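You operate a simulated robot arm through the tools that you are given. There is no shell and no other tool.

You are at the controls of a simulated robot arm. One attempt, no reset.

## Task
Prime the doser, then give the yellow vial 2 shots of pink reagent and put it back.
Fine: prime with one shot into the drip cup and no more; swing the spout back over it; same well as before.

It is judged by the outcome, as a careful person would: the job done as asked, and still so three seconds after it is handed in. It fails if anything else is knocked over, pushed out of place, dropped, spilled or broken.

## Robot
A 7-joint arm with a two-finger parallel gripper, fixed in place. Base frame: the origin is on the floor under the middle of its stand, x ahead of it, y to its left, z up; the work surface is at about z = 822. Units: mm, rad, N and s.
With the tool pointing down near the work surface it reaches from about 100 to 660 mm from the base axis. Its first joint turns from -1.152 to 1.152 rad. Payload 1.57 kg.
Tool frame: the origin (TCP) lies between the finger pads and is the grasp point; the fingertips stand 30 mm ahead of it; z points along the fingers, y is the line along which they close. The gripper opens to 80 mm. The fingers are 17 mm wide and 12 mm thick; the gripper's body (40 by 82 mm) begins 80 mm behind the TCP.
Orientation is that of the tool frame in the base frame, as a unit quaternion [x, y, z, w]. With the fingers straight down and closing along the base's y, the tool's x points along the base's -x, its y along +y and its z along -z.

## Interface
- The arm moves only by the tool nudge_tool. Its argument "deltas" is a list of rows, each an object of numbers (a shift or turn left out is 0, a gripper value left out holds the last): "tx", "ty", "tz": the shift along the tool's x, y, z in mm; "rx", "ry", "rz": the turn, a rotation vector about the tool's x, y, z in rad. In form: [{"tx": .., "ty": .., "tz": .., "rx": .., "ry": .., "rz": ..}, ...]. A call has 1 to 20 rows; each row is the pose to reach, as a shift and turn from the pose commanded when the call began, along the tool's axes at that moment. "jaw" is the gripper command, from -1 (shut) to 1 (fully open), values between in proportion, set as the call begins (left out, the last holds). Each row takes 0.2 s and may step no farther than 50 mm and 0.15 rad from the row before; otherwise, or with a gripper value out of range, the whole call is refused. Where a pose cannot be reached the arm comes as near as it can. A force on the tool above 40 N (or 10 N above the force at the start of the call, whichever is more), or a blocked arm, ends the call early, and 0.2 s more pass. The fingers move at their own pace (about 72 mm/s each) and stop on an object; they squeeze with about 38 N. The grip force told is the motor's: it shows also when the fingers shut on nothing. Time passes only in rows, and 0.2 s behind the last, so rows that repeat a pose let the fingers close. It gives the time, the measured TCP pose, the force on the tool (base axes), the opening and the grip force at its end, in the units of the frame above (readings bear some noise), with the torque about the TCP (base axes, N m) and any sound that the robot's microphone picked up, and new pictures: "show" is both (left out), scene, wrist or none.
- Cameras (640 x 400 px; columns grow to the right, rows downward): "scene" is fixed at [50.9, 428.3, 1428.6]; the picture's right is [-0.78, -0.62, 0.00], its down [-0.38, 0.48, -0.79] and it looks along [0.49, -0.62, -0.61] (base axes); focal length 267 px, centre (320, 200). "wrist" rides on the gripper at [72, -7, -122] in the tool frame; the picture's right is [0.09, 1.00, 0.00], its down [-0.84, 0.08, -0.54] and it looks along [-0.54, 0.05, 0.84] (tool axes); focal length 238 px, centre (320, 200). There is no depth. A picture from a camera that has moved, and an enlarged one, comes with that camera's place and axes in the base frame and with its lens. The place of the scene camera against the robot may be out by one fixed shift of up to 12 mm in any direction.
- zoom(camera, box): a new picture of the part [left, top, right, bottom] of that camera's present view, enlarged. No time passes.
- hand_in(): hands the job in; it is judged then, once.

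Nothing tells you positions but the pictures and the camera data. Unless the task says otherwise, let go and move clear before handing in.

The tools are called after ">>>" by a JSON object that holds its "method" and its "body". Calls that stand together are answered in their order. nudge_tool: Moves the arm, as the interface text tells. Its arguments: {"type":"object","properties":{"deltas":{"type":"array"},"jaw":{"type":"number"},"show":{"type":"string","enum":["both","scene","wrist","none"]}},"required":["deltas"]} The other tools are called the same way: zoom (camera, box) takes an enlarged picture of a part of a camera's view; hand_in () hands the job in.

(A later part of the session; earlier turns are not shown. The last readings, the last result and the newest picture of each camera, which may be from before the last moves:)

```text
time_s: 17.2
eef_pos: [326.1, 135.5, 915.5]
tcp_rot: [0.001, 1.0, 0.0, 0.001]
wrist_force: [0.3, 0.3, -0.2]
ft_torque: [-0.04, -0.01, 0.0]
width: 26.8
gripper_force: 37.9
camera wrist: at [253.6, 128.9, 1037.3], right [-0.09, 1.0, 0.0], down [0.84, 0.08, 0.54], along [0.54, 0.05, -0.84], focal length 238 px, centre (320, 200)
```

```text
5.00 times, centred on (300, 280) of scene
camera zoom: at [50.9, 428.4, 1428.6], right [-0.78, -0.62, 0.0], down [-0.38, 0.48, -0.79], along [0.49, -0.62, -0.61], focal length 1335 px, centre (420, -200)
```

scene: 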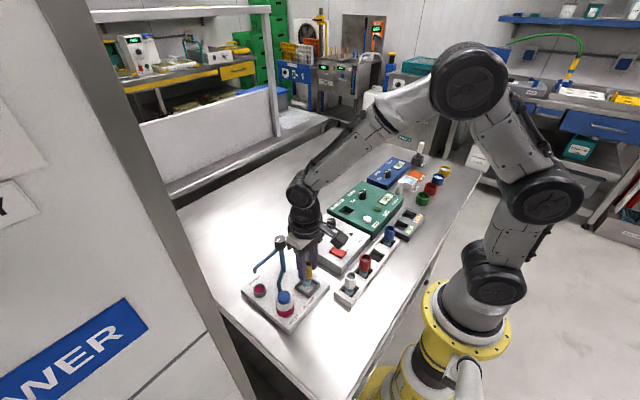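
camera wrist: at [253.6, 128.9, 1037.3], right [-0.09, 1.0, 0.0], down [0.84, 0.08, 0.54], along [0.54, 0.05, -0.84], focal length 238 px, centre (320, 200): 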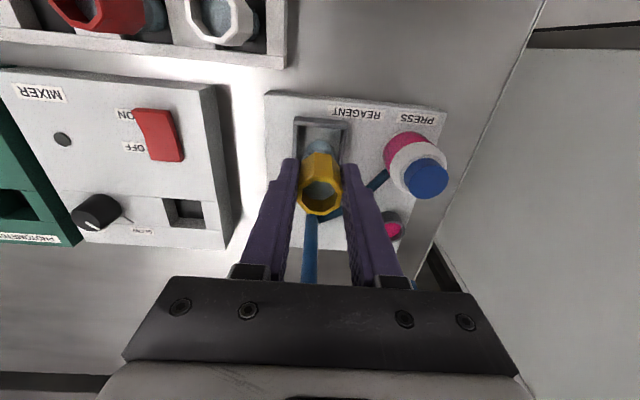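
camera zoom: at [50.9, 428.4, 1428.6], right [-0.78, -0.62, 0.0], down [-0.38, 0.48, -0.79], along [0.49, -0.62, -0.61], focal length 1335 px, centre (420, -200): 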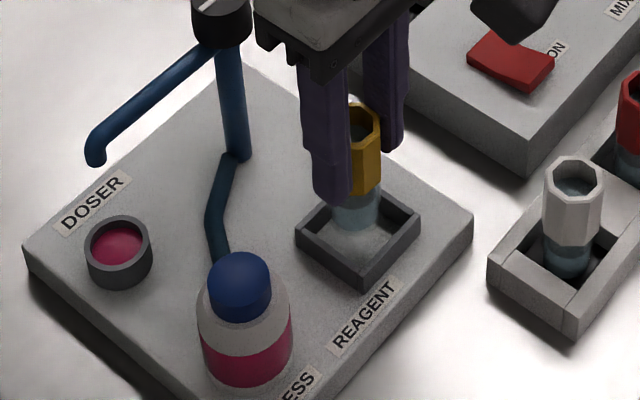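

>>> {"method": "zoom", "body": {"camera": "wrist", "box": [290, 105, 360, 165]}}

>>> {"method": "zoom", "body": {"camera": "scene", "box": [310, 260, 350, 300]}}

>>> {"method": "zoom", "body": {"camera": "scene", "box": [290, 265, 335, 305]}}

```text
6.67 times, centred on (325, 135) of wrist
camera zoom: at [253.6, 128.9, 1037.3], right [-0.09, 1.0, 0.0], down [0.84, 0.08, 0.54], along [0.54, 0.05, -0.84], focal length 1589 px, centre (287, 633)
```

zoom: 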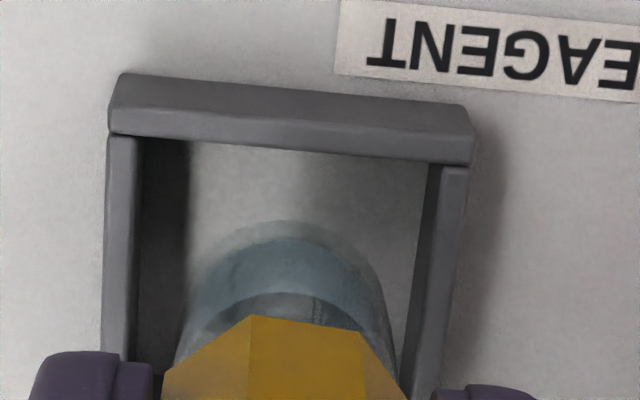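

```text
10.00 times, centred on (330, 280) of scene
camera zoom: at [50.9, 428.4, 1428.6], right [-0.78, -0.62, 0.0], down [-0.38, 0.48, -0.79], along [0.49, -0.62, -0.61], focal length 2671 px, centre (220, -600)
```

zoom: 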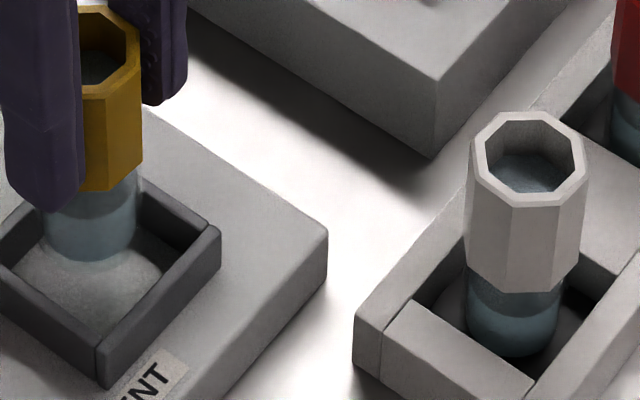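

```text
10.00 times, centred on (312, 285) of scene
camera zoom: at [50.9, 428.4, 1428.6], right [-0.78, -0.62, 0.0], down [-0.38, 0.48, -0.79], along [0.49, -0.62, -0.61], focal length 2671 px, centre (395, -650)
```

zoom: 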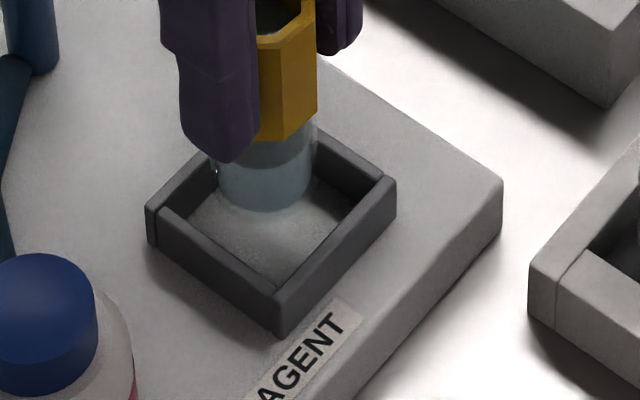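

The vial is centred over the socket with about 5 mm of margin per side, and the floor is about 19 mm below its base. I'll lower gently towards contact.

>>> {"method": "nudge_tool", "body": {"deltas": [{"tz": 5}, {"tz": 10}, {"tz": 14}, {"tz": 15}], "show": "none"}}

>>> {"method": "zoom", "body": {"camera": "scene", "box": [290, 265, 335, 305]}}

>>> {"method": "zoom", "body": {"camera": "wrist", "box": [280, 100, 360, 170]}}

```text
time_s: 18.2
eef_pos: [326.0, 135.5, 899.6]
tcp_rot: [-0.001, 1.0, 0.0, 0.0]
wrist_force: [0.2, 0.9, -0.9]
ft_torque: [0.01, -0.01, 0.02]
width: 26.8
gripper_force: 38.1
```

```text
10.00 times, centred on (312, 285) of scene
camera zoom: at [50.9, 428.3, 1428.6], right [-0.78, -0.62, 0.0], down [-0.38, 0.48, -0.79], along [0.49, -0.62, -0.61], focal length 2671 px, centre (395, -650)
```

zoom: 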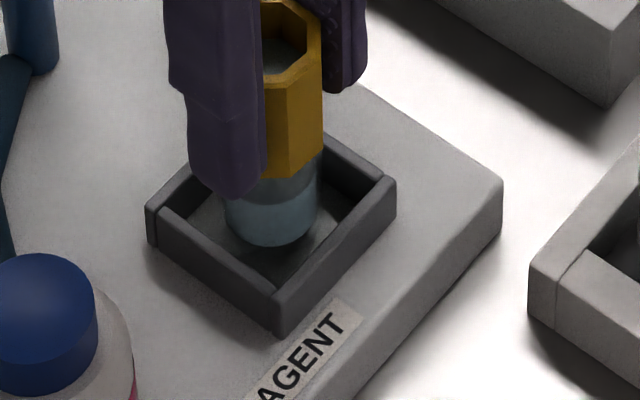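

```text
5.71 times, centred on (320, 135) of wrist
camera zoom: at [252.9, 128.1, 1022.4], right [-0.09, 1.0, 0.0], down [0.84, 0.08, 0.54], along [0.54, 0.05, -0.84], focal length 1362 px, centre (320, 571)
```

zoom: 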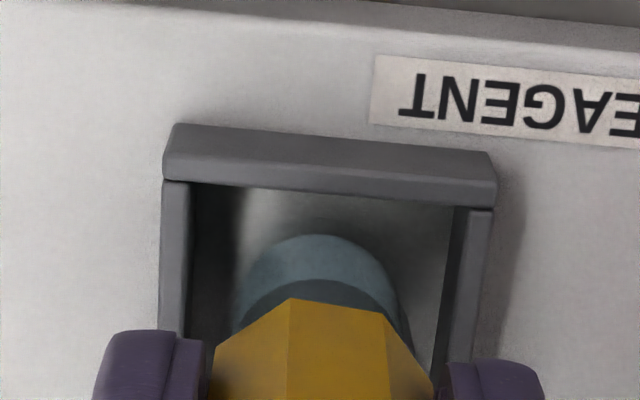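

>>> {"method": "nudge_tool", "body": {"deltas": [{"tz": 1}, {"tz": 2}], "show": "none"}}

```text
time_s: 18.8
eef_pos: [325.7, 134.6, 897.2]
tcp_rot: [0.0, 1.0, -0.001, 0.0]
wrist_force: [-0.1, 0.3, 0.4]
ft_torque: [0.02, 0.03, 0.02]
width: 26.9
gripper_force: 38.0
```

The vial base is inside the socket walls with no contact yet, so I'll keep lowering in 1 mm steps.

>>> {"method": "nudge_tool", "body": {"deltas": [{"tz": 0.7}, {"tz": 1.4}], "show": "none"}}

```text
time_s: 19.4
eef_pos: [326.7, 136.5, 896.0]
tcp_rot: [0.0, 1.0, 0.0, 0.0]
wrist_force: [0.7, 0.2, -0.2]
ft_torque: [0.0, -0.01, 0.0]
width: 26.9
gripper_force: 38.1
```

Still no contact force. I'll lower a little more.

>>> {"method": "nudge_tool", "body": {"deltas": [{"tz": 0.7}, {"tz": 1.4}], "show": "none"}}

>>> {"method": "zoom", "body": {"camera": "scene", "box": [290, 265, 335, 305]}}

```text
time_s: 20.0
eef_pos: [326.6, 135.2, 893.9]
tcp_rot: [0.0, 1.0, 0.001, 0.0]
wrist_force: [-0.3, -0.6, -0.3]
ft_torque: [-0.01, 0.01, -0.01]
width: 26.9
gripper_force: 36.9
```

```text
10.00 times, centred on (312, 285) of scene
camera zoom: at [50.9, 428.3, 1428.6], right [-0.78, -0.62, 0.0], down [-0.38, 0.48, -0.79], along [0.49, -0.62, -0.61], focal length 2671 px, centre (395, -650)
```

zoom: 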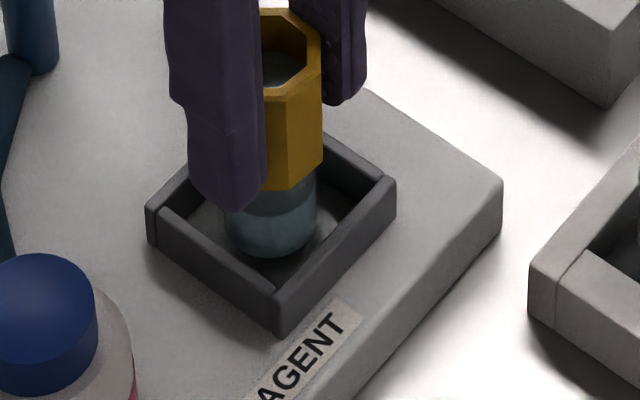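

>>> {"method": "nudge_tool", "body": {"deltas": [{"tz": 0.7}, {"tz": 1.4}], "show": "none"}}

```text
time_s: 20.6
eef_pos: [325.4, 135.4, 893.4]
tcp_rot: [-0.001, 1.0, 0.0, 0.0]
wrist_force: [0.8, 1.0, 0.2]
ft_torque: [0.04, -0.02, -0.01]
width: 26.5
gripper_force: 37.8
```

Still free. Lowering further in small steps.

>>> {"method": "nudge_tool", "body": {"deltas": [{"tz": 0.7}, {"tz": 1.4}], "show": "none"}}

```text
time_s: 21.2
eef_pos: [325.9, 132.5, 891.8]
tcp_rot: [0.0, 1.0, -0.001, 0.0]
wrist_force: [-0.3, 0.4, -0.1]
ft_torque: [-0.01, -0.04, 0.01]
width: 26.7
gripper_force: 37.5
```

>>> {"method": "nudge_tool", "body": {"deltas": [{"tz": 0.7}, {"tz": 1.4}], "show": "none"}}

>>> {"method": "zoom", "body": {"camera": "scene", "box": [290, 265, 335, 305]}}

>>> {"method": "zoom", "body": {"camera": "wrist", "box": [280, 100, 360, 170]}}

```text
time_s: 21.8
eef_pos: [326.7, 134.3, 891.9]
tcp_rot: [0.0, 1.0, 0.0, 0.001]
wrist_force: [-6.5, -1.6, 18.9]
ft_torque: [-0.17, 0.37, -0.02]
width: 26.7
gripper_force: 37.7
```

```text
10.00 times, centred on (312, 285) of scene
camera zoom: at [50.6, 428.2, 1428.6], right [-0.78, -0.62, 0.0], down [-0.38, 0.48, -0.79], along [0.49, -0.62, -0.61], focal length 2671 px, centre (395, -650)
```

zoom: 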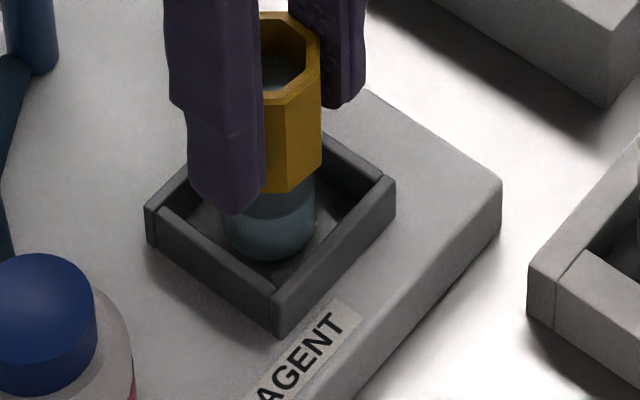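

```text
5.71 times, centred on (320, 135) of wrist
camera zoom: at [253.4, 127.3, 1014.6], right [-0.09, 1.0, 0.0], down [0.84, 0.08, 0.54], along [0.54, 0.05, -0.84], focal length 1362 px, centre (320, 571)
```

zoom: 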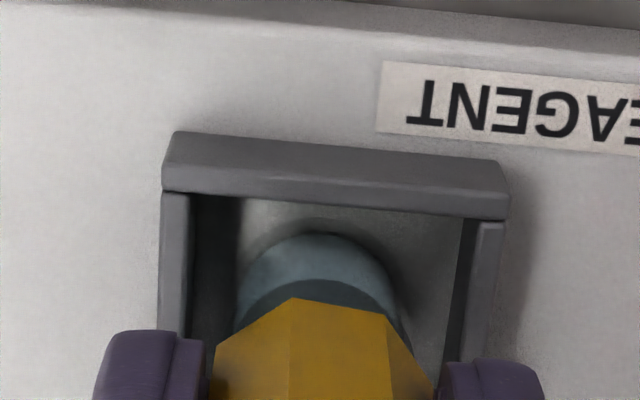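

It touched down on the socket floor at TCP z≈891. I'll unload by 1 mm, then open the fingers.

>>> {"method": "nudge_tool", "body": {"deltas": [{"tz": -0.5}, {"tz": -0.9}, {"tz": -0.9}], "show": "none"}}

```text
time_s: 22.6
eef_pos: [327.2, 135.2, 892.4]
tcp_rot: [0.0, 1.0, 0.0, 0.002]
wrist_force: [-0.1, -1.2, 15.9]
ft_torque: [-0.11, -0.02, -0.01]
width: 26.8
gripper_force: 37.1
```

>>> {"method": "nudge_tool", "body": {"deltas": [{"tz": -0.6}, {"tz": -0.8}], "show": "none"}}

```text
time_s: 23.2
eef_pos: [326.8, 134.6, 891.0]
tcp_rot: [0.0, 1.0, -0.001, -0.001]
wrist_force: [3.1, 1.2, 7.1]
ft_torque: [0.07, -0.25, 0.01]
width: 26.5
gripper_force: 37.9
```

>>> {"method": "nudge_tool", "body": {"deltas": [{"tz": -0.4}, {"tz": -0.4}], "show": "none"}}

```text
time_s: 23.8
eef_pos: [325.7, 133.1, 891.8]
tcp_rot: [0.0, 1.0, 0.0, 0.0]
wrist_force: [1.8, 1.8, 6.3]
ft_torque: [0.08, -0.14, 0.03]
width: 26.7
gripper_force: 38.0
```

Only a light contact load remains. Opening the fingers slightly to release the vial.

>>> {"method": "nudge_tool", "body": {"deltas": [{"tz": 0}, {"tz": 0}, {"tz": 0}], "jaw": 0.25, "show": "both"}}

>>> {"method": "zoom", "body": {"camera": "scene", "box": [290, 265, 335, 305]}}

>>> {"method": "zoom", "body": {"camera": "wrist", "box": [260, 100, 390, 230]}}

```text
time_s: 24.6
eef_pos: [325.1, 134.8, 892.3]
tcp_rot: [0.001, 1.0, 0.0, -0.001]
wrist_force: [0.1, 0.7, 0.7]
ft_torque: [0.03, 0.01, 0.01]
width: 50.0
gripper_force: 0.1
camera wrist: at [253.2, 127.2, 1014.9], right [-0.09, 1.0, 0.0], down [0.84, 0.08, 0.54], along [0.54, 0.05, -0.84], focal length 238 px, centre (320, 200)
```

scene: 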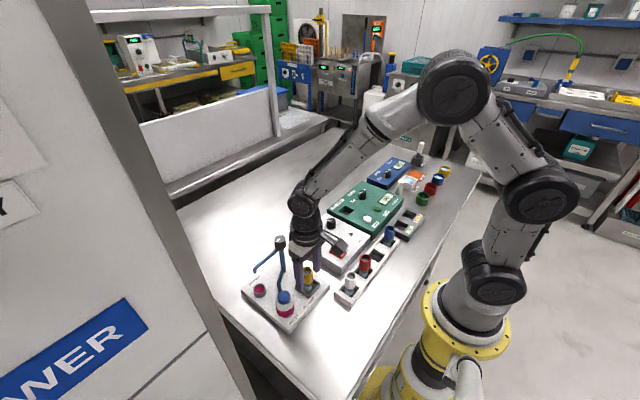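
wrist: 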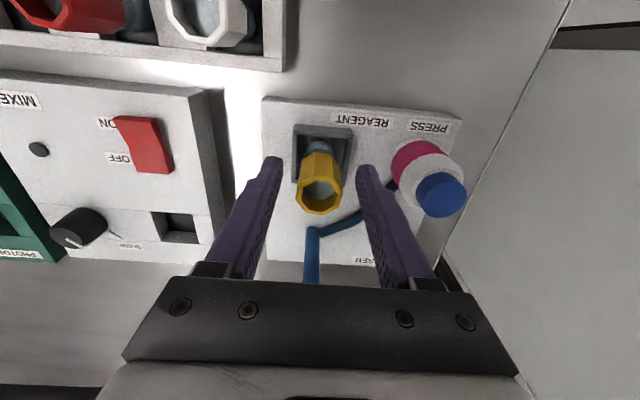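

```text
10.00 times, centred on (312, 285) of scene
camera zoom: at [50.9, 428.3, 1428.6], right [-0.78, -0.62, 0.0], down [-0.38, 0.48, -0.79], along [0.49, -0.62, -0.61], focal length 2671 px, centre (395, -650)
```

zoom: 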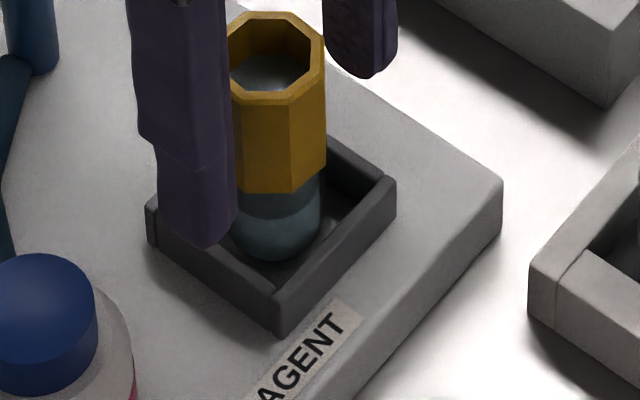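

```text
3.08 times, centred on (325, 165) of wrist
camera zoom: at [253.2, 127.2, 1014.9], right [-0.09, 1.0, 0.0], down [0.84, 0.08, 0.54], along [0.54, 0.05, -0.84], focal length 733 px, centre (305, 308)
```

zoom: 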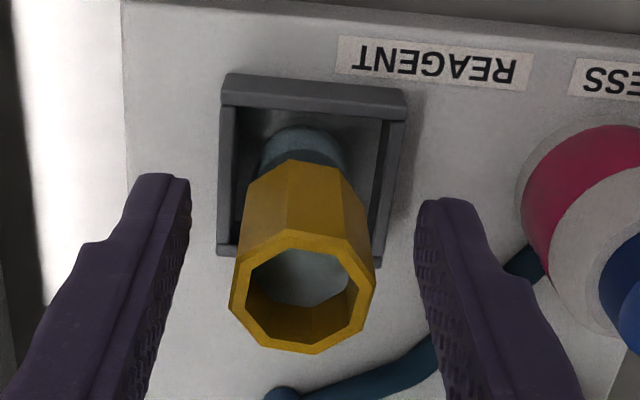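

The vial stands upright in the socket and is released. I'll raise straight up clear of it and have a look.

>>> {"method": "nudge_tool", "body": {"deltas": [{"tz": -8}, {"tz": -25}, {"tz": -50}, {"tz": -80}, {"tz": -110}, {"tz": -110}], "show": "both"}}

>>> {"method": "zoom", "body": {"camera": "scene", "box": [235, 225, 335, 330]}}

>>> {"method": "zoom", "body": {"camera": "wrist", "box": [260, 80, 420, 270]}}

```text
time_s: 26.0
eef_pos: [326.2, 135.5, 1002.7]
tcp_rot: [0.0, 1.0, 0.0, 0.0]
wrist_force: [0.3, 0.2, -0.6]
ft_torque: [0.0, 0.0, 0.01]
width: 50.1
gripper_force: 0.1
camera wrist: at [252.9, 129.4, 1126.2], right [-0.09, 1.0, 0.0], down [0.84, 0.08, 0.54], along [0.54, 0.05, -0.84], focal length 238 px, centre (320, 200)
```

scene: 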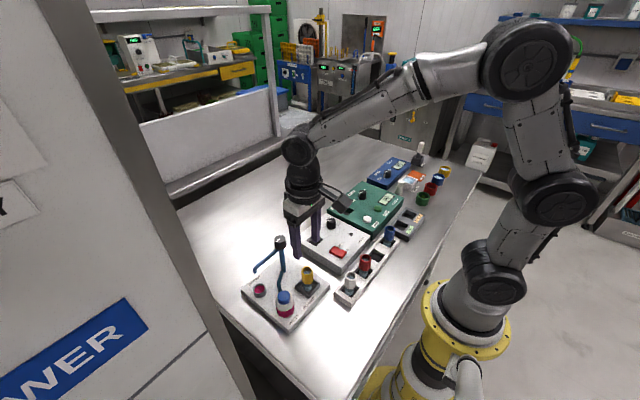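
wrist: 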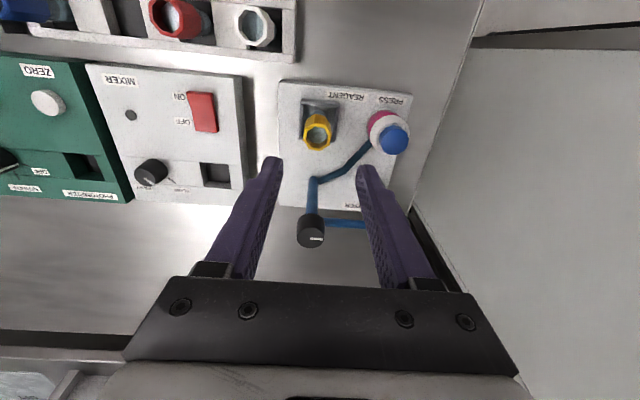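

```text
3.81 times, centred on (285, 278) of scene
camera zoom: at [50.9, 428.3, 1428.6], right [-0.78, -0.62, 0.0], down [-0.38, 0.48, -0.79], along [0.49, -0.62, -0.61], focal length 1017 px, centre (453, -95)
```

zoom: 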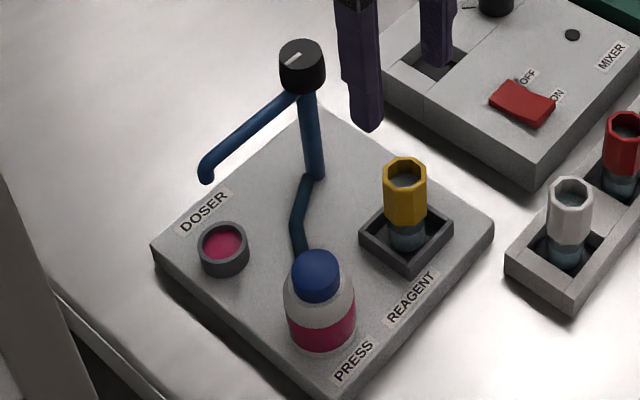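

```text
2.11 times, centred on (340, 175) of wrist
camera zoom: at [252.9, 129.4, 1126.2], right [-0.09, 1.0, 0.0], down [0.84, 0.08, 0.54], along [0.54, 0.05, -0.84], focal length 502 px, centre (278, 253)
```

zoom: 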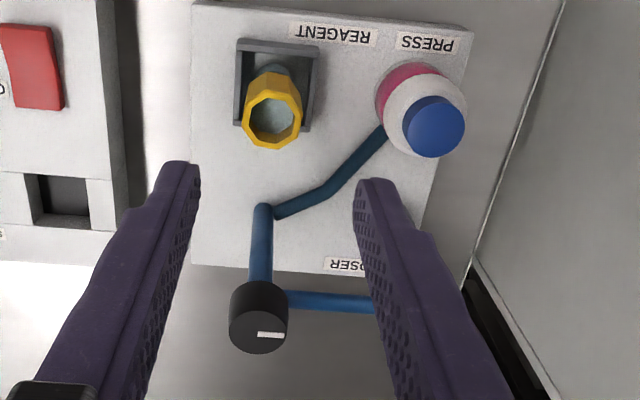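

The vial is upright and centred in the socket at ≈(325,134). I'll swing the spout by pushing its tube with shut fingers from its far (+x) side, so first I'll move to behind the tube while still high.

>>> {"method": "nudge_tool", "body": {"deltas": [{"tx": -28, "ty": 15}, {"tx": -57, "ty": 30}, {"tx": -86, "ty": 45}, {"tx": -115.5, "ty": 60}, {"tx": -115.5, "ty": 60}, {"tx": -115.5, "ty": 60}], "jaw": -1, "show": "both"}}

>>> {"method": "zoom", "body": {"camera": "scene", "box": [235, 215, 335, 315]}}

>>> {"method": "zoom", "body": {"camera": "wrist", "box": [220, 90, 400, 230]}}

```text
time_s: 27.4
eef_pos: [443.1, 197.6, 1003.0]
tcp_rot: [0.0, 1.0, 0.0, -0.001]
wrist_force: [0.1, 0.0, 0.7]
ft_torque: [-0.01, 0.03, -0.03]
width: 0.0
gripper_force: 21.1
camera wrist: at [369.8, 189.9, 1126.0], right [-0.09, 1.0, 0.0], down [0.84, 0.08, 0.54], along [0.54, 0.05, -0.84], focal length 238 px, centre (320, 200)
```

scene: 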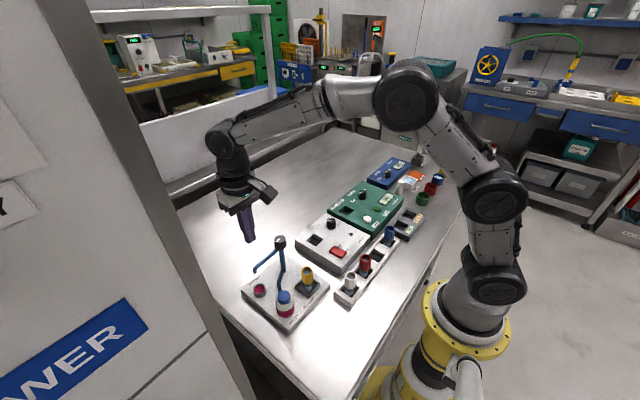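
wrist: 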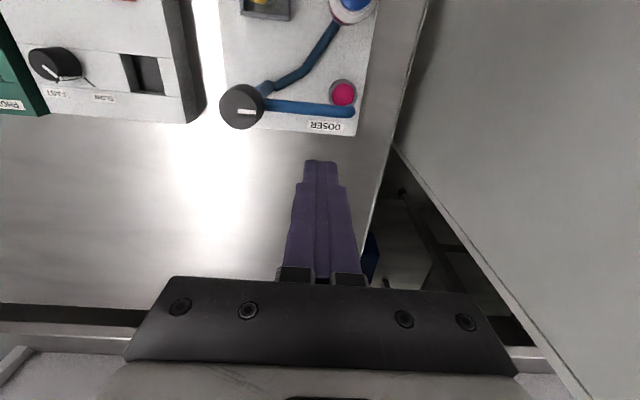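

```text
4.00 times, centred on (285, 265) of scene
camera zoom: at [50.9, 428.4, 1428.6], right [-0.78, -0.62, 0.0], down [-0.38, 0.48, -0.79], along [0.49, -0.62, -0.61], focal length 1068 px, centre (460, -60)
```

zoom: 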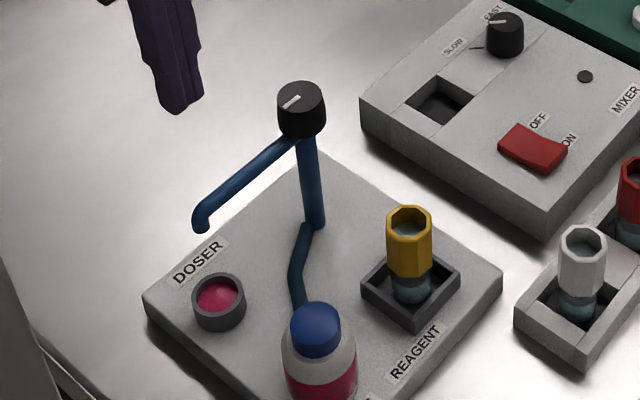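

```text
2.86 times, centred on (310, 160) of wrist
camera zoom: at [369.8, 189.9, 1126.0], right [-0.09, 1.0, 0.0], down [0.84, 0.08, 0.54], along [0.54, 0.05, -0.84], focal length 681 px, centre (349, 314)
```

zoom: 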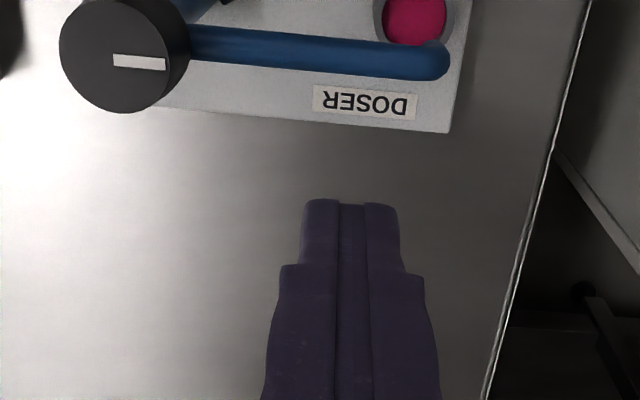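

The tube lies along +y at x≈413 and the fingers are about 14 mm beyond it. I'll lower the tips to tube level.

>>> {"method": "nudge_tool", "body": {"deltas": [{"tz": 20}, {"tz": 40}, {"tz": 56}, {"tz": 64}, {"tz": 64}], "show": "both"}}

>>> {"method": "zoom", "body": {"camera": "scene", "box": [235, 215, 335, 315]}}

>>> {"method": "zoom", "body": {"camera": "wrist", "box": [200, 90, 400, 230]}}

```text
time_s: 28.6
eef_pos: [441.4, 195.4, 938.7]
tcp_rot: [0.0, 1.0, 0.0, 0.0]
wrist_force: [0.3, 0.9, 0.0]
ft_torque: [0.02, 0.02, 0.02]
width: 0.0
gripper_force: 21.8
camera wrist: at [368.5, 188.4, 1061.7], right [-0.09, 1.0, 0.0], down [0.84, 0.08, 0.54], along [0.54, 0.05, -0.84], focal length 238 px, centre (320, 200)
```

scene: 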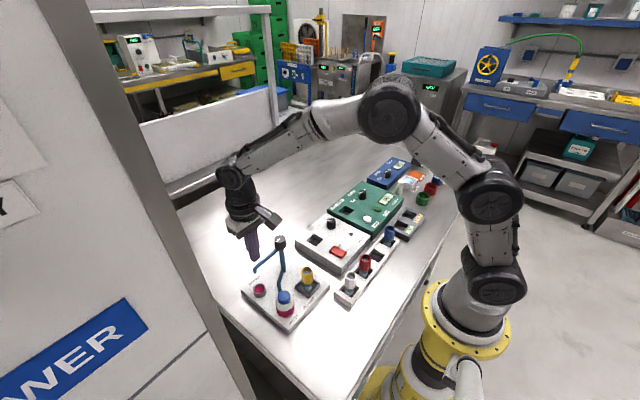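
wrist: 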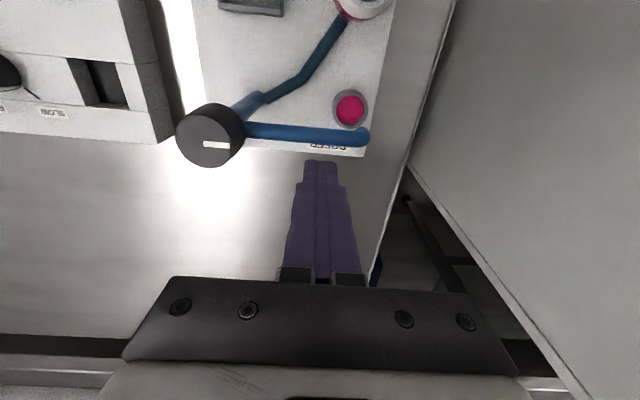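

```text
4.00 times, centred on (285, 265) of scene
camera zoom: at [50.9, 428.3, 1428.6], right [-0.78, -0.62, 0.0], down [-0.38, 0.48, -0.79], along [0.49, -0.62, -0.61], focal length 1068 px, centre (460, -60)
```

zoom: 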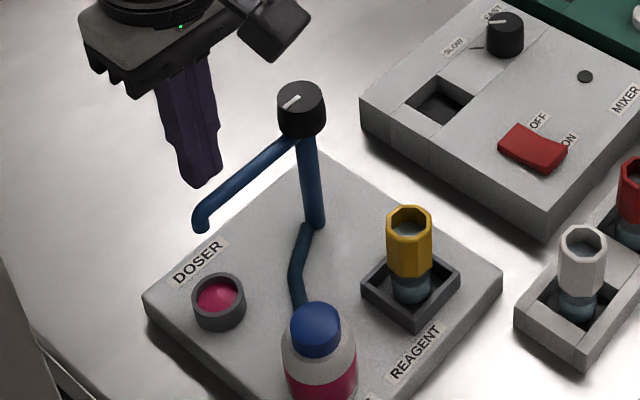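

```text
2.86 times, centred on (300, 160) of wrist
camera zoom: at [368.5, 188.4, 1061.7], right [-0.09, 1.0, 0.0], down [0.84, 0.08, 0.54], along [0.54, 0.05, -0.84], focal length 681 px, centre (377, 314)
```

zoom: 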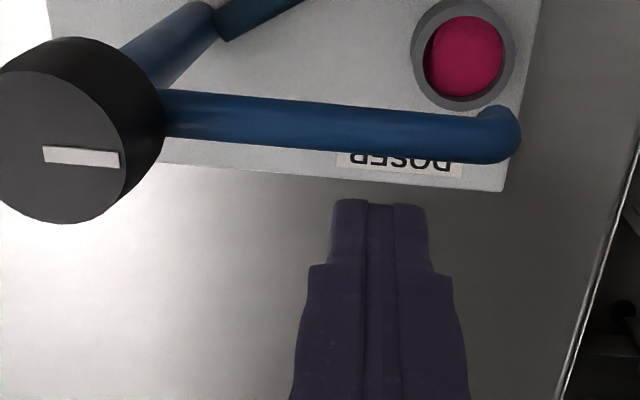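

The tips sit just below the tube's centreline at its outer half. I'll push it through the first 45° of the arc and check.

>>> {"method": "nudge_tool", "body": {"deltas": [{"tx": 8, "ty": -0.6}, {"tx": 14, "ty": -1.1}, {"tx": 20.5, "ty": -0.1}, {"tx": 27.3, "ty": 0.9}, {"tx": 34, "ty": 0.8}, {"tx": 41.2, "ty": 0.3}, {"tx": 48, "ty": -1.6}, {"tx": 55.5, "ty": -4.1}], "show": "both"}}

>>> {"method": "zoom", "body": {"camera": "scene", "box": [235, 215, 335, 315]}}

>>> {"method": "zoom", "body": {"camera": "wrist", "box": [220, 60, 420, 230]}}

```text
time_s: 30.4
eef_pos: [385.0, 191.2, 937.6]
tcp_rot: [0.0, 1.0, 0.0, 0.001]
wrist_force: [-0.5, -0.4, 0.0]
ft_torque: [0.01, 0.02, -0.01]
width: 0.0
gripper_force: 21.2
camera wrist: at [312.3, 184.1, 1061.3], right [-0.09, 1.0, 0.0], down [0.84, 0.08, 0.54], along [0.54, 0.05, -0.84], focal length 238 px, centre (320, 200)
```

scene: 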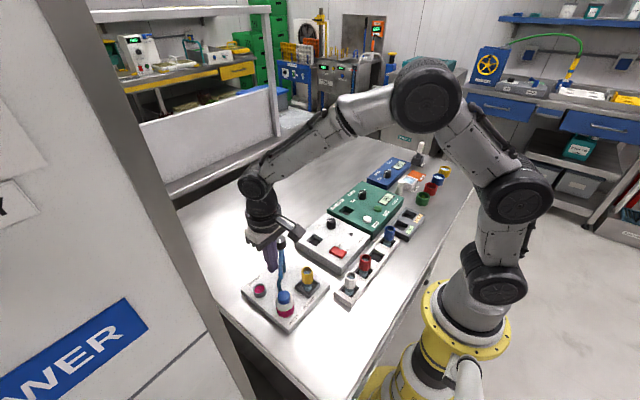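
wrist: 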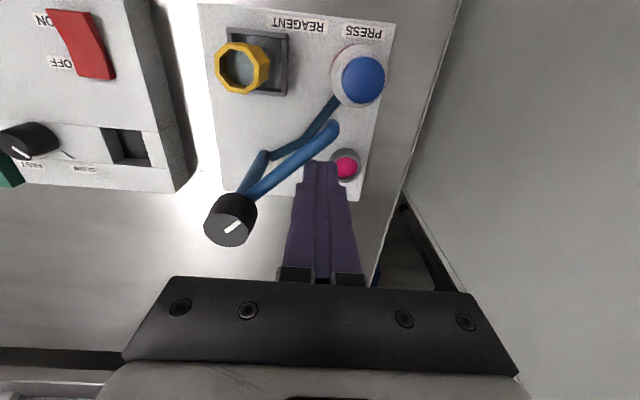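

```text
4.00 times, centred on (285, 265) of scene
camera zoom: at [50.9, 428.4, 1428.6], right [-0.78, -0.62, 0.0], down [-0.38, 0.48, -0.79], along [0.49, -0.62, -0.61], focal length 1068 px, centre (460, -60)
```

zoom: 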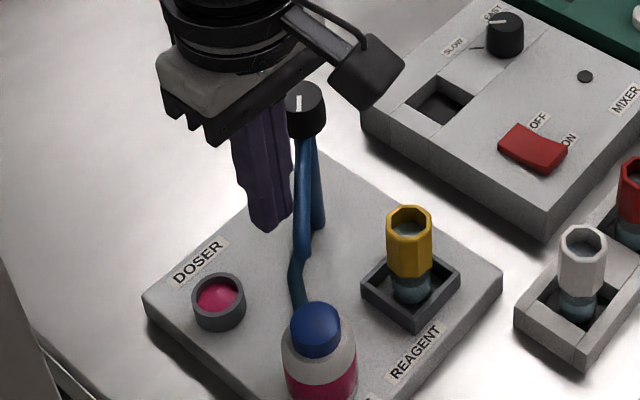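

```text
2.35 times, centred on (320, 145) of wrist
camera zoom: at [312.3, 184.1, 1061.3], right [-0.09, 1.0, 0.0], down [0.84, 0.08, 0.54], along [0.54, 0.05, -0.84], focal length 561 px, centre (320, 329)
```

zoom: 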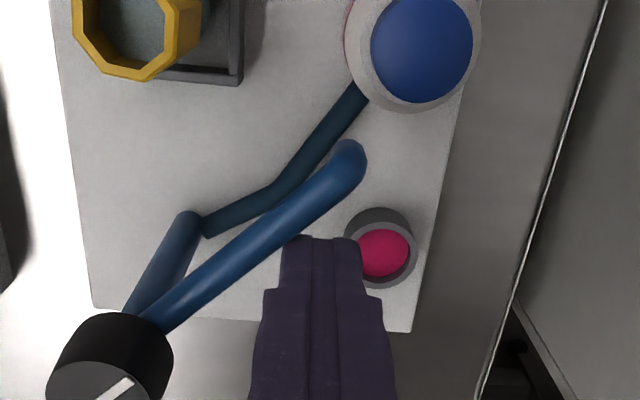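

The spout follows the push smoothly and its knob mark turns with it. I'll continue along the arc towards the vial, stopping short to check alignment.

>>> {"method": "nudge_tool", "body": {"deltas": [{"tx": 6.5, "ty": -3.5}, {"tx": 13.4, "ty": -8.6}, {"tx": 18.9, "ty": -14}, {"tx": 24.4, "ty": -21.4}, {"tx": 28.2, "ty": -28.5}], "show": "both"}}

>>> {"method": "zoom", "body": {"camera": "scene", "box": [255, 220, 345, 310]}}

>>> {"method": "zoom", "body": {"camera": "wrist", "box": [220, 60, 420, 230]}}

```text
time_s: 31.6
eef_pos: [357.2, 162.2, 938.1]
tcp_rot: [0.0, 1.0, 0.0, 0.0]
wrist_force: [-0.1, 0.9, 0.3]
ft_torque: [-0.01, -0.02, -0.01]
width: 0.3
gripper_force: 21.5
camera wrist: at [285.3, 155.2, 1061.5], right [-0.09, 1.0, 0.0], down [0.84, 0.08, 0.54], along [0.54, 0.05, -0.84], focal length 238 px, centre (320, 200)
```

scene: 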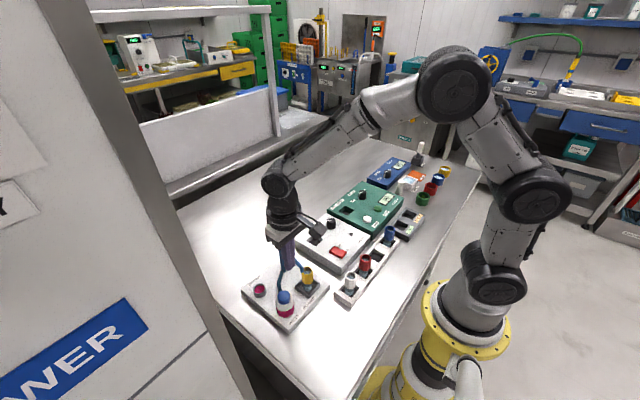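
wrist: 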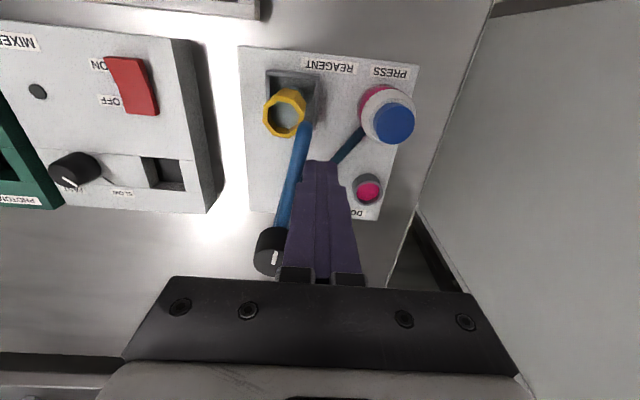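

```text
4.44 times, centred on (300, 265) of scene
camera zoom: at [50.9, 428.4, 1428.6], right [-0.78, -0.62, 0.0], down [-0.38, 0.48, -0.79], along [0.49, -0.62, -0.61], focal length 1187 px, centre (409, -89)
```

zoom: 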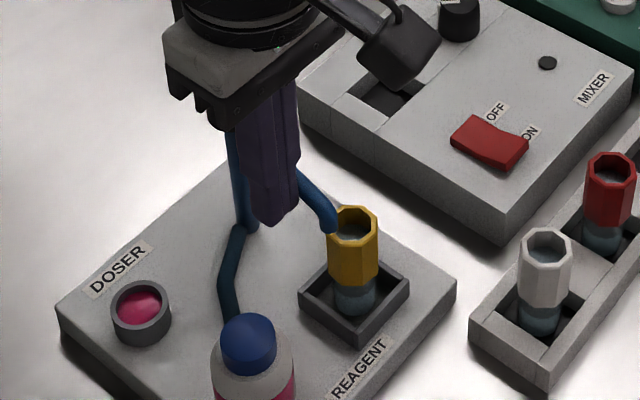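

```text
2.35 times, centred on (320, 145) of wrist
camera zoom: at [285.3, 155.2, 1061.5], right [-0.09, 1.0, 0.0], down [0.84, 0.08, 0.54], along [0.54, 0.05, -0.84], focal length 561 px, centre (320, 329)
```

zoom: 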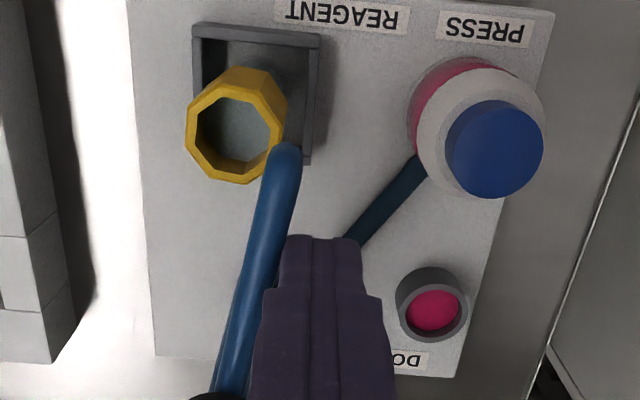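

The tip is about 15 mm short of the vial centre in y. I'll push the last few degrees.

>>> {"method": "nudge_tool", "body": {"deltas": [{"tx": 1.0, "ty": -3}, {"tx": 2.0, "ty": -5.5}, {"tx": 2.8, "ty": -7.5}, {"tx": 3.3, "ty": -9.2}], "show": "both"}}

>>> {"method": "zoom", "body": {"camera": "scene", "box": [255, 220, 345, 310]}}

>>> {"method": "zoom", "body": {"camera": "wrist", "box": [220, 60, 420, 230]}}

```text
time_s: 32.6
eef_pos: [354.3, 153.2, 939.2]
tcp_rot: [0.001, 1.0, 0.0, 0.0]
wrist_force: [1.4, -0.1, -0.4]
ft_torque: [0.0, -0.01, 0.03]
width: 0.0
gripper_force: 21.5
camera wrist: at [281.6, 145.9, 1061.9], right [-0.09, 1.0, 0.0], down [0.84, 0.08, 0.54], along [0.54, 0.05, -0.84], focal length 238 px, centre (320, 200)
```

scene: 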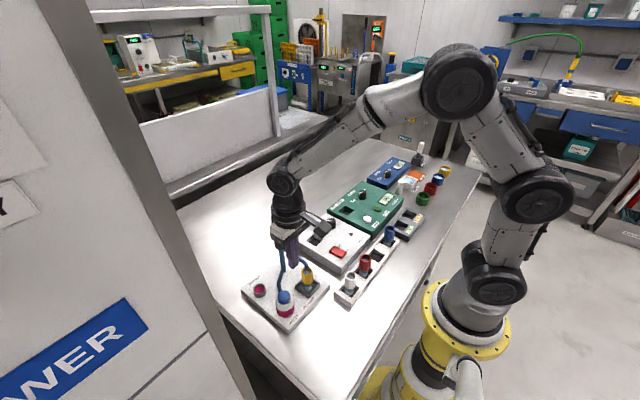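
wrist: 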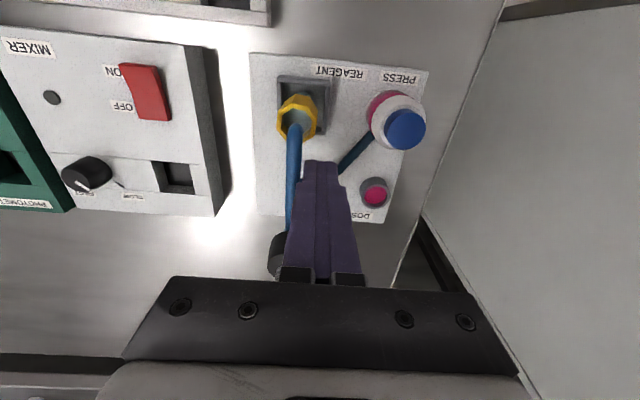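

```text
4.44 times, centred on (300, 265) of scene
camera zoom: at [50.9, 428.3, 1428.6], right [-0.78, -0.62, 0.0], down [-0.38, 0.48, -0.79], along [0.49, -0.62, -0.61], focal length 1187 px, centre (409, -89)
```

zoom: 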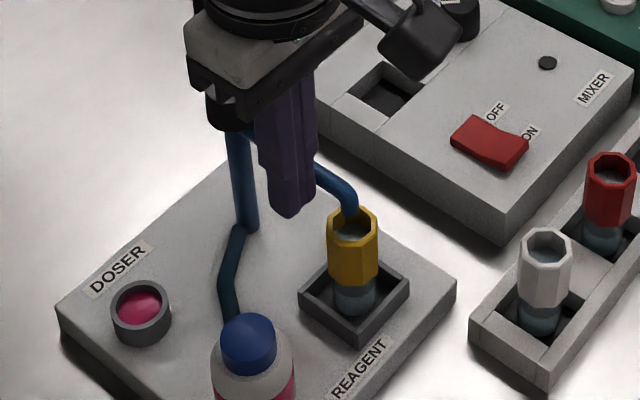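

```text
2.35 times, centred on (320, 145) of wrist
camera zoom: at [281.6, 145.9, 1061.9], right [-0.09, 1.0, 0.0], down [0.84, 0.08, 0.54], along [0.54, 0.05, -0.84], focal length 561 px, centre (320, 329)
```

zoom: 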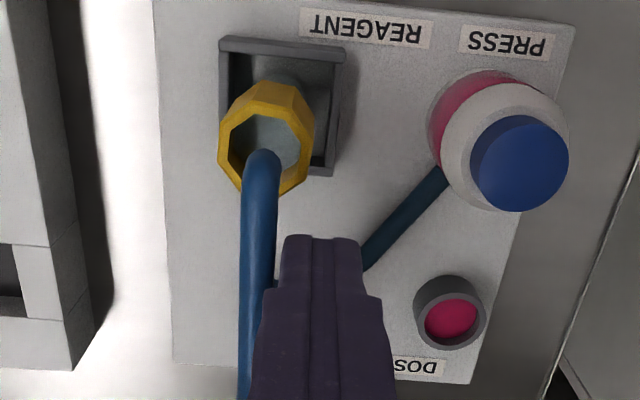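

The spout tip is directly above the vial's mouth, both at about (324,134.6). I'll back the fingers off the tube, rise, and hover just above the pump cap again.

>>> {"method": "nudge_tool", "body": {"deltas": [{"ty": 5}, {"ty": 8, "tz": -20}, {"ty": 12, "tz": -45}, {"tx": 12, "ty": 38, "tz": -45}, {"tx": 25, "ty": 61.9, "tz": -45}, {"tx": 25, "ty": 61.9, "tz": -20}, {"tx": 25, "ty": 61.9, "tz": 5}, {"tx": 25, "ty": 61.9, "tz": 17}, {"tx": 25, "ty": 61.9, "tz": 18}, {"tx": 25, "ty": 61.9, "tz": 18}], "show": "both"}}

>>> {"method": "zoom", "body": {"camera": "scene", "box": [240, 225, 340, 325]}}

>>> {"method": "zoom", "body": {"camera": "wrist", "box": [180, 60, 380, 230]}}

```text
time_s: 34.8
eef_pos: [330.0, 215.1, 921.6]
tcp_rot: [0.0, 1.0, 0.001, 0.0]
wrist_force: [-0.4, 0.3, -0.5]
ft_torque: [0.02, 0.0, -0.02]
width: 0.1
gripper_force: 21.0
camera wrist: at [257.4, 207.7, 1043.6], right [-0.09, 1.0, 0.0], down [0.84, 0.08, 0.54], along [0.54, 0.05, -0.84], focal length 238 px, centre (320, 200)
```

scene: 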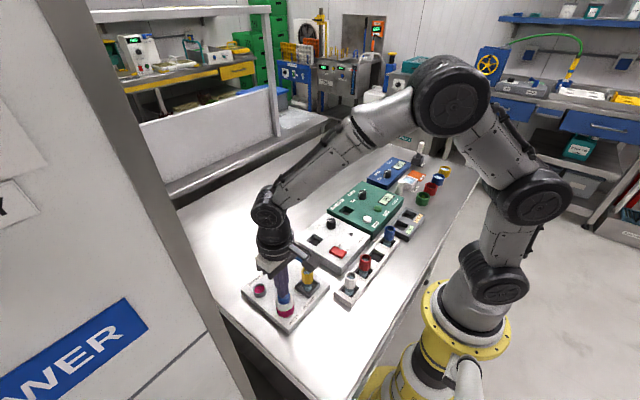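
wrist: 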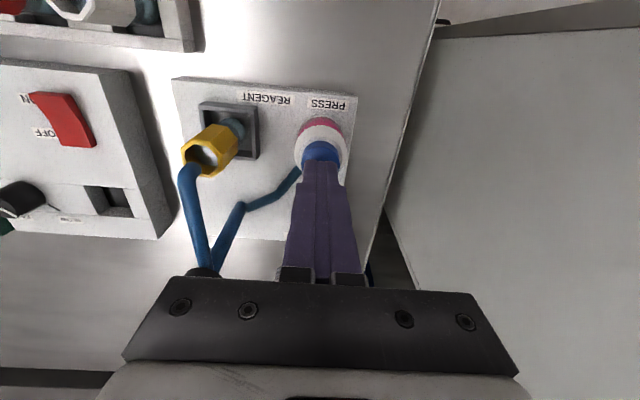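

```text
4.00 times, centred on (290, 275) of scene
camera zoom: at [50.9, 428.3, 1428.6], right [-0.78, -0.62, 0.0], down [-0.38, 0.48, -0.79], along [0.49, -0.62, -0.61], focal length 1068 px, centre (440, -100)
```

zoom: 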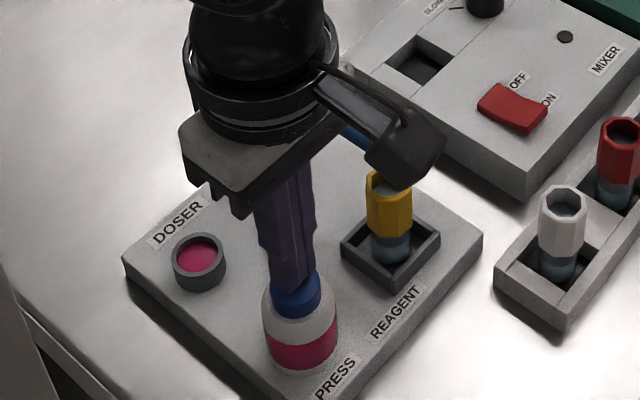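

```text
2.35 times, centred on (280, 145) of wrist
camera zoom: at [257.4, 207.7, 1043.6], right [-0.09, 1.0, 0.0], down [0.84, 0.08, 0.54], along [0.54, 0.05, -0.84], focal length 561 px, centre (414, 329)
```

zoom: 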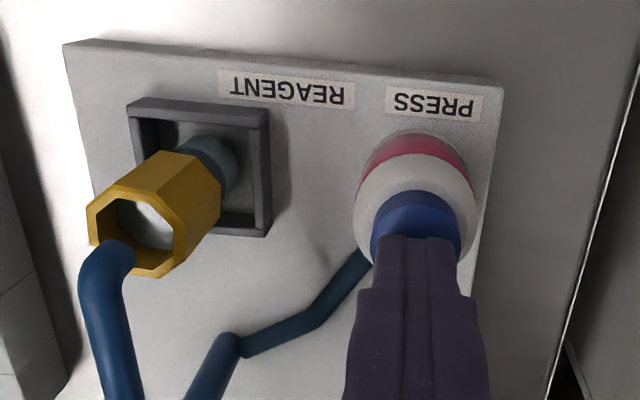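

The spout is steady over the vial and the fingers are just above the cap. Now the first shot, pressing to the depth that clicked before.

>>> {"method": "nudge_tool", "body": {"deltas": [{"tz": 4}, {"tz": 7}, {"tz": 9}, {"tz": 10.4}], "show": "none"}}

>>> {"method": "zoom", "body": {"camera": "wrist", "box": [180, 60, 380, 230]}}

```text
time_s: 35.8
eef_pos: [328.4, 214.7, 910.0]
tcp_rot: [0.0, 1.0, 0.0, 0.0]
wrist_force: [0.9, -0.6, 3.6]
ft_torque: [0.0, -0.04, 0.02]
width: 0.0
gripper_force: 20.8
heard: click
```

```text
2.35 times, centred on (280, 145) of wrist
camera zoom: at [256.9, 207.4, 1033.7], right [-0.09, 1.0, 0.0], down [0.84, 0.08, 0.54], along [0.54, 0.05, -0.84], focal length 561 px, centre (414, 329)
```

zoom: 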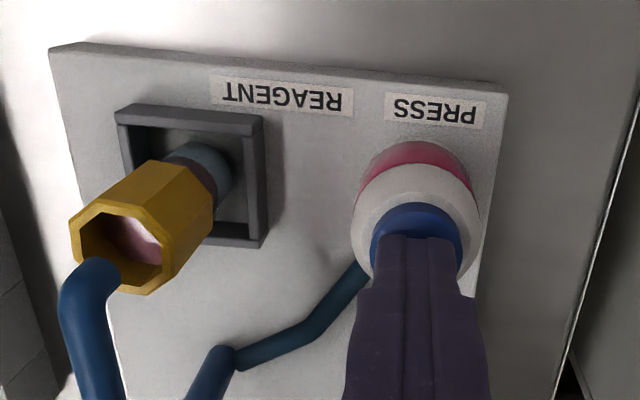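

One click, and the vial's liquid has turned light pink. I'll release fully before the second stroke.

>>> {"method": "nudge_tool", "body": {"deltas": [{"tz": -6}, {"tz": -12}, {"tz": -14}, {"tz": -14}], "show": "none"}}

>>> {"method": "zoom", "body": {"camera": "wrist", "box": [180, 60, 380, 230]}}

```text
time_s: 36.8
eef_pos: [329.7, 214.3, 923.8]
tcp_rot: [0.0, 1.0, 0.0, 0.0]
wrist_force: [-0.5, -0.3, 0.0]
ft_torque: [0.01, 0.02, -0.01]
width: 0.0
gripper_force: 21.6
```

```text
2.35 times, centred on (280, 145) of wrist
camera zoom: at [256.6, 207.3, 1047.5], right [-0.09, 1.0, 0.0], down [0.84, 0.08, 0.54], along [0.54, 0.05, -0.84], focal length 561 px, centre (414, 329)
```

zoom: 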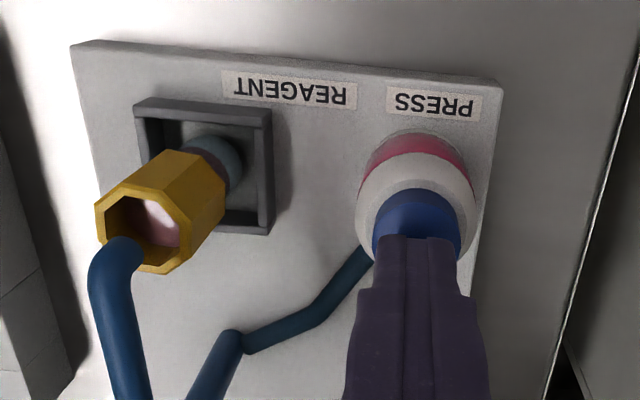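

The cap is back up. Now the second shot, with the same stroke.

>>> {"method": "nudge_tool", "body": {"deltas": [{"tz": 4}, {"tz": 8}, {"tz": 11}, {"tz": 13}, {"tz": 14}], "show": "none"}}

>>> {"method": "zoom", "body": {"camera": "wrist", "box": [180, 60, 380, 230]}}

```text
time_s: 38.0
eef_pos: [328.7, 215.0, 908.8]
tcp_rot: [0.001, 1.0, 0.0, 0.0]
wrist_force: [-2.1, 0.5, 3.8]
ft_torque: [0.04, 0.01, -0.03]
width: 0.0
gripper_force: 21.5
heard: click
```

```text
2.35 times, centred on (280, 145) of wrist
camera zoom: at [256.7, 207.4, 1033.2], right [-0.09, 1.0, 0.0], down [0.84, 0.08, 0.54], along [0.54, 0.05, -0.84], focal length 561 px, centre (414, 329)
```

zoom: 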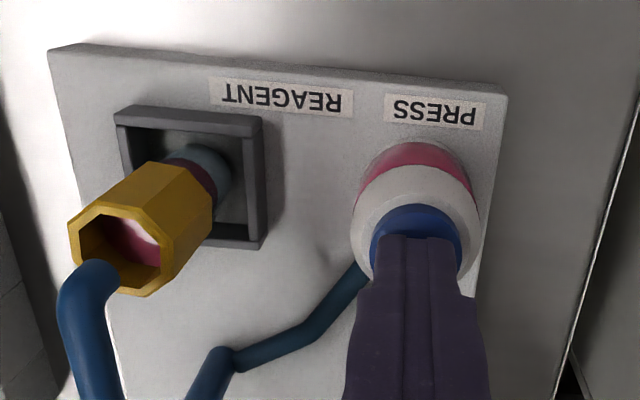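

Second click, and the vial is now clearly pink: two shots in. I'll lift off the pump and go round to the other (-y) side of the spout tube to swing it back.

>>> {"method": "nudge_tool", "body": {"deltas": [{"tz": -15}, {"tz": -45}, {"tz": -80}, {"tx": -6, "ty": -30, "tz": -85}, {"tx": -13, "ty": -65, "tz": -85}, {"tx": -20, "ty": -95, "tz": -85}, {"tx": -25, "ty": -111.7, "tz": -85}, {"tx": -25, "ty": -111.7, "tz": -85}], "show": "both"}}

>>> {"method": "zoom", "body": {"camera": "scene", "box": [240, 225, 340, 325]}}

>>> {"method": "zoom", "body": {"camera": "wrist", "box": [260, 60, 440, 230]}}

```text
time_s: 39.8
eef_pos: [354.7, 104.1, 996.1]
tcp_rot: [0.0, 1.0, 0.0, 0.0]
wrist_force: [0.8, -0.5, -0.1]
ft_torque: [-0.01, 0.01, -0.02]
width: 0.0
gripper_force: 21.4
camera wrist: at [282.1, 96.6, 1119.0], right [-0.09, 1.0, 0.0], down [0.84, 0.08, 0.54], along [0.54, 0.05, -0.84], focal length 238 px, centre (320, 200)
```

scene: 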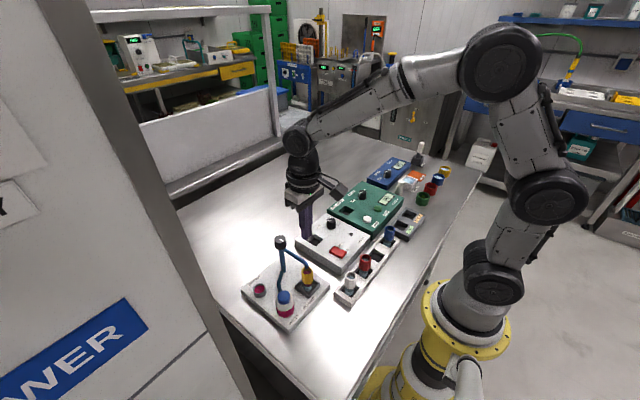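
wrist: 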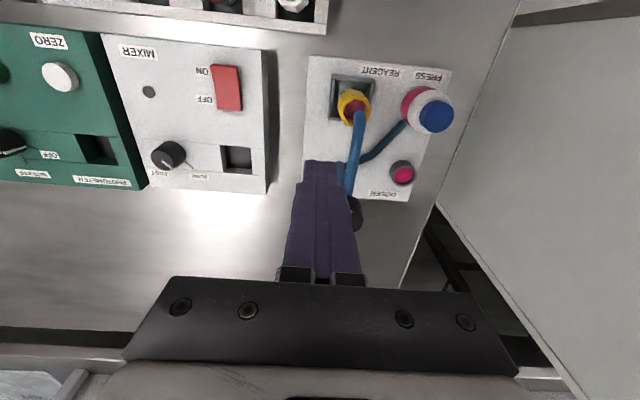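

```text
4.00 times, centred on (290, 275) of scene
camera zoom: at [50.9, 428.3, 1428.6], right [-0.78, -0.62, 0.0], down [-0.38, 0.48, -0.79], along [0.49, -0.62, -0.61], focal length 1068 px, centre (440, -100)
```

zoom: 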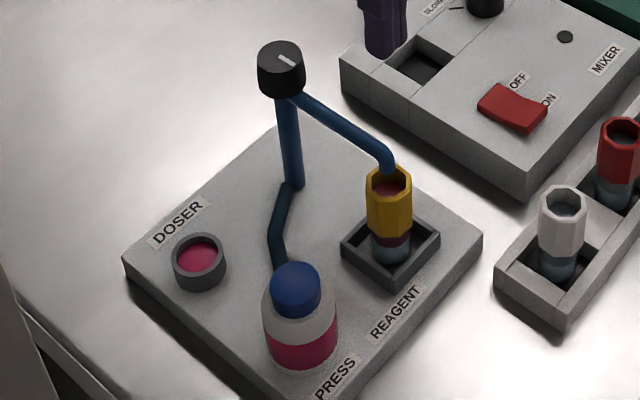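

```text
2.35 times, centred on (350, 145) of wrist
camera zoom: at [282.1, 96.6, 1119.0], right [-0.09, 1.0, 0.0], down [0.84, 0.08, 0.54], along [0.54, 0.05, -0.84], focal length 561 px, centre (249, 329)
```

zoom: 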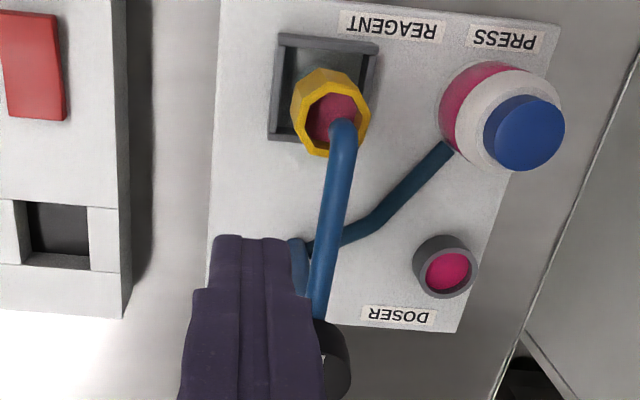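

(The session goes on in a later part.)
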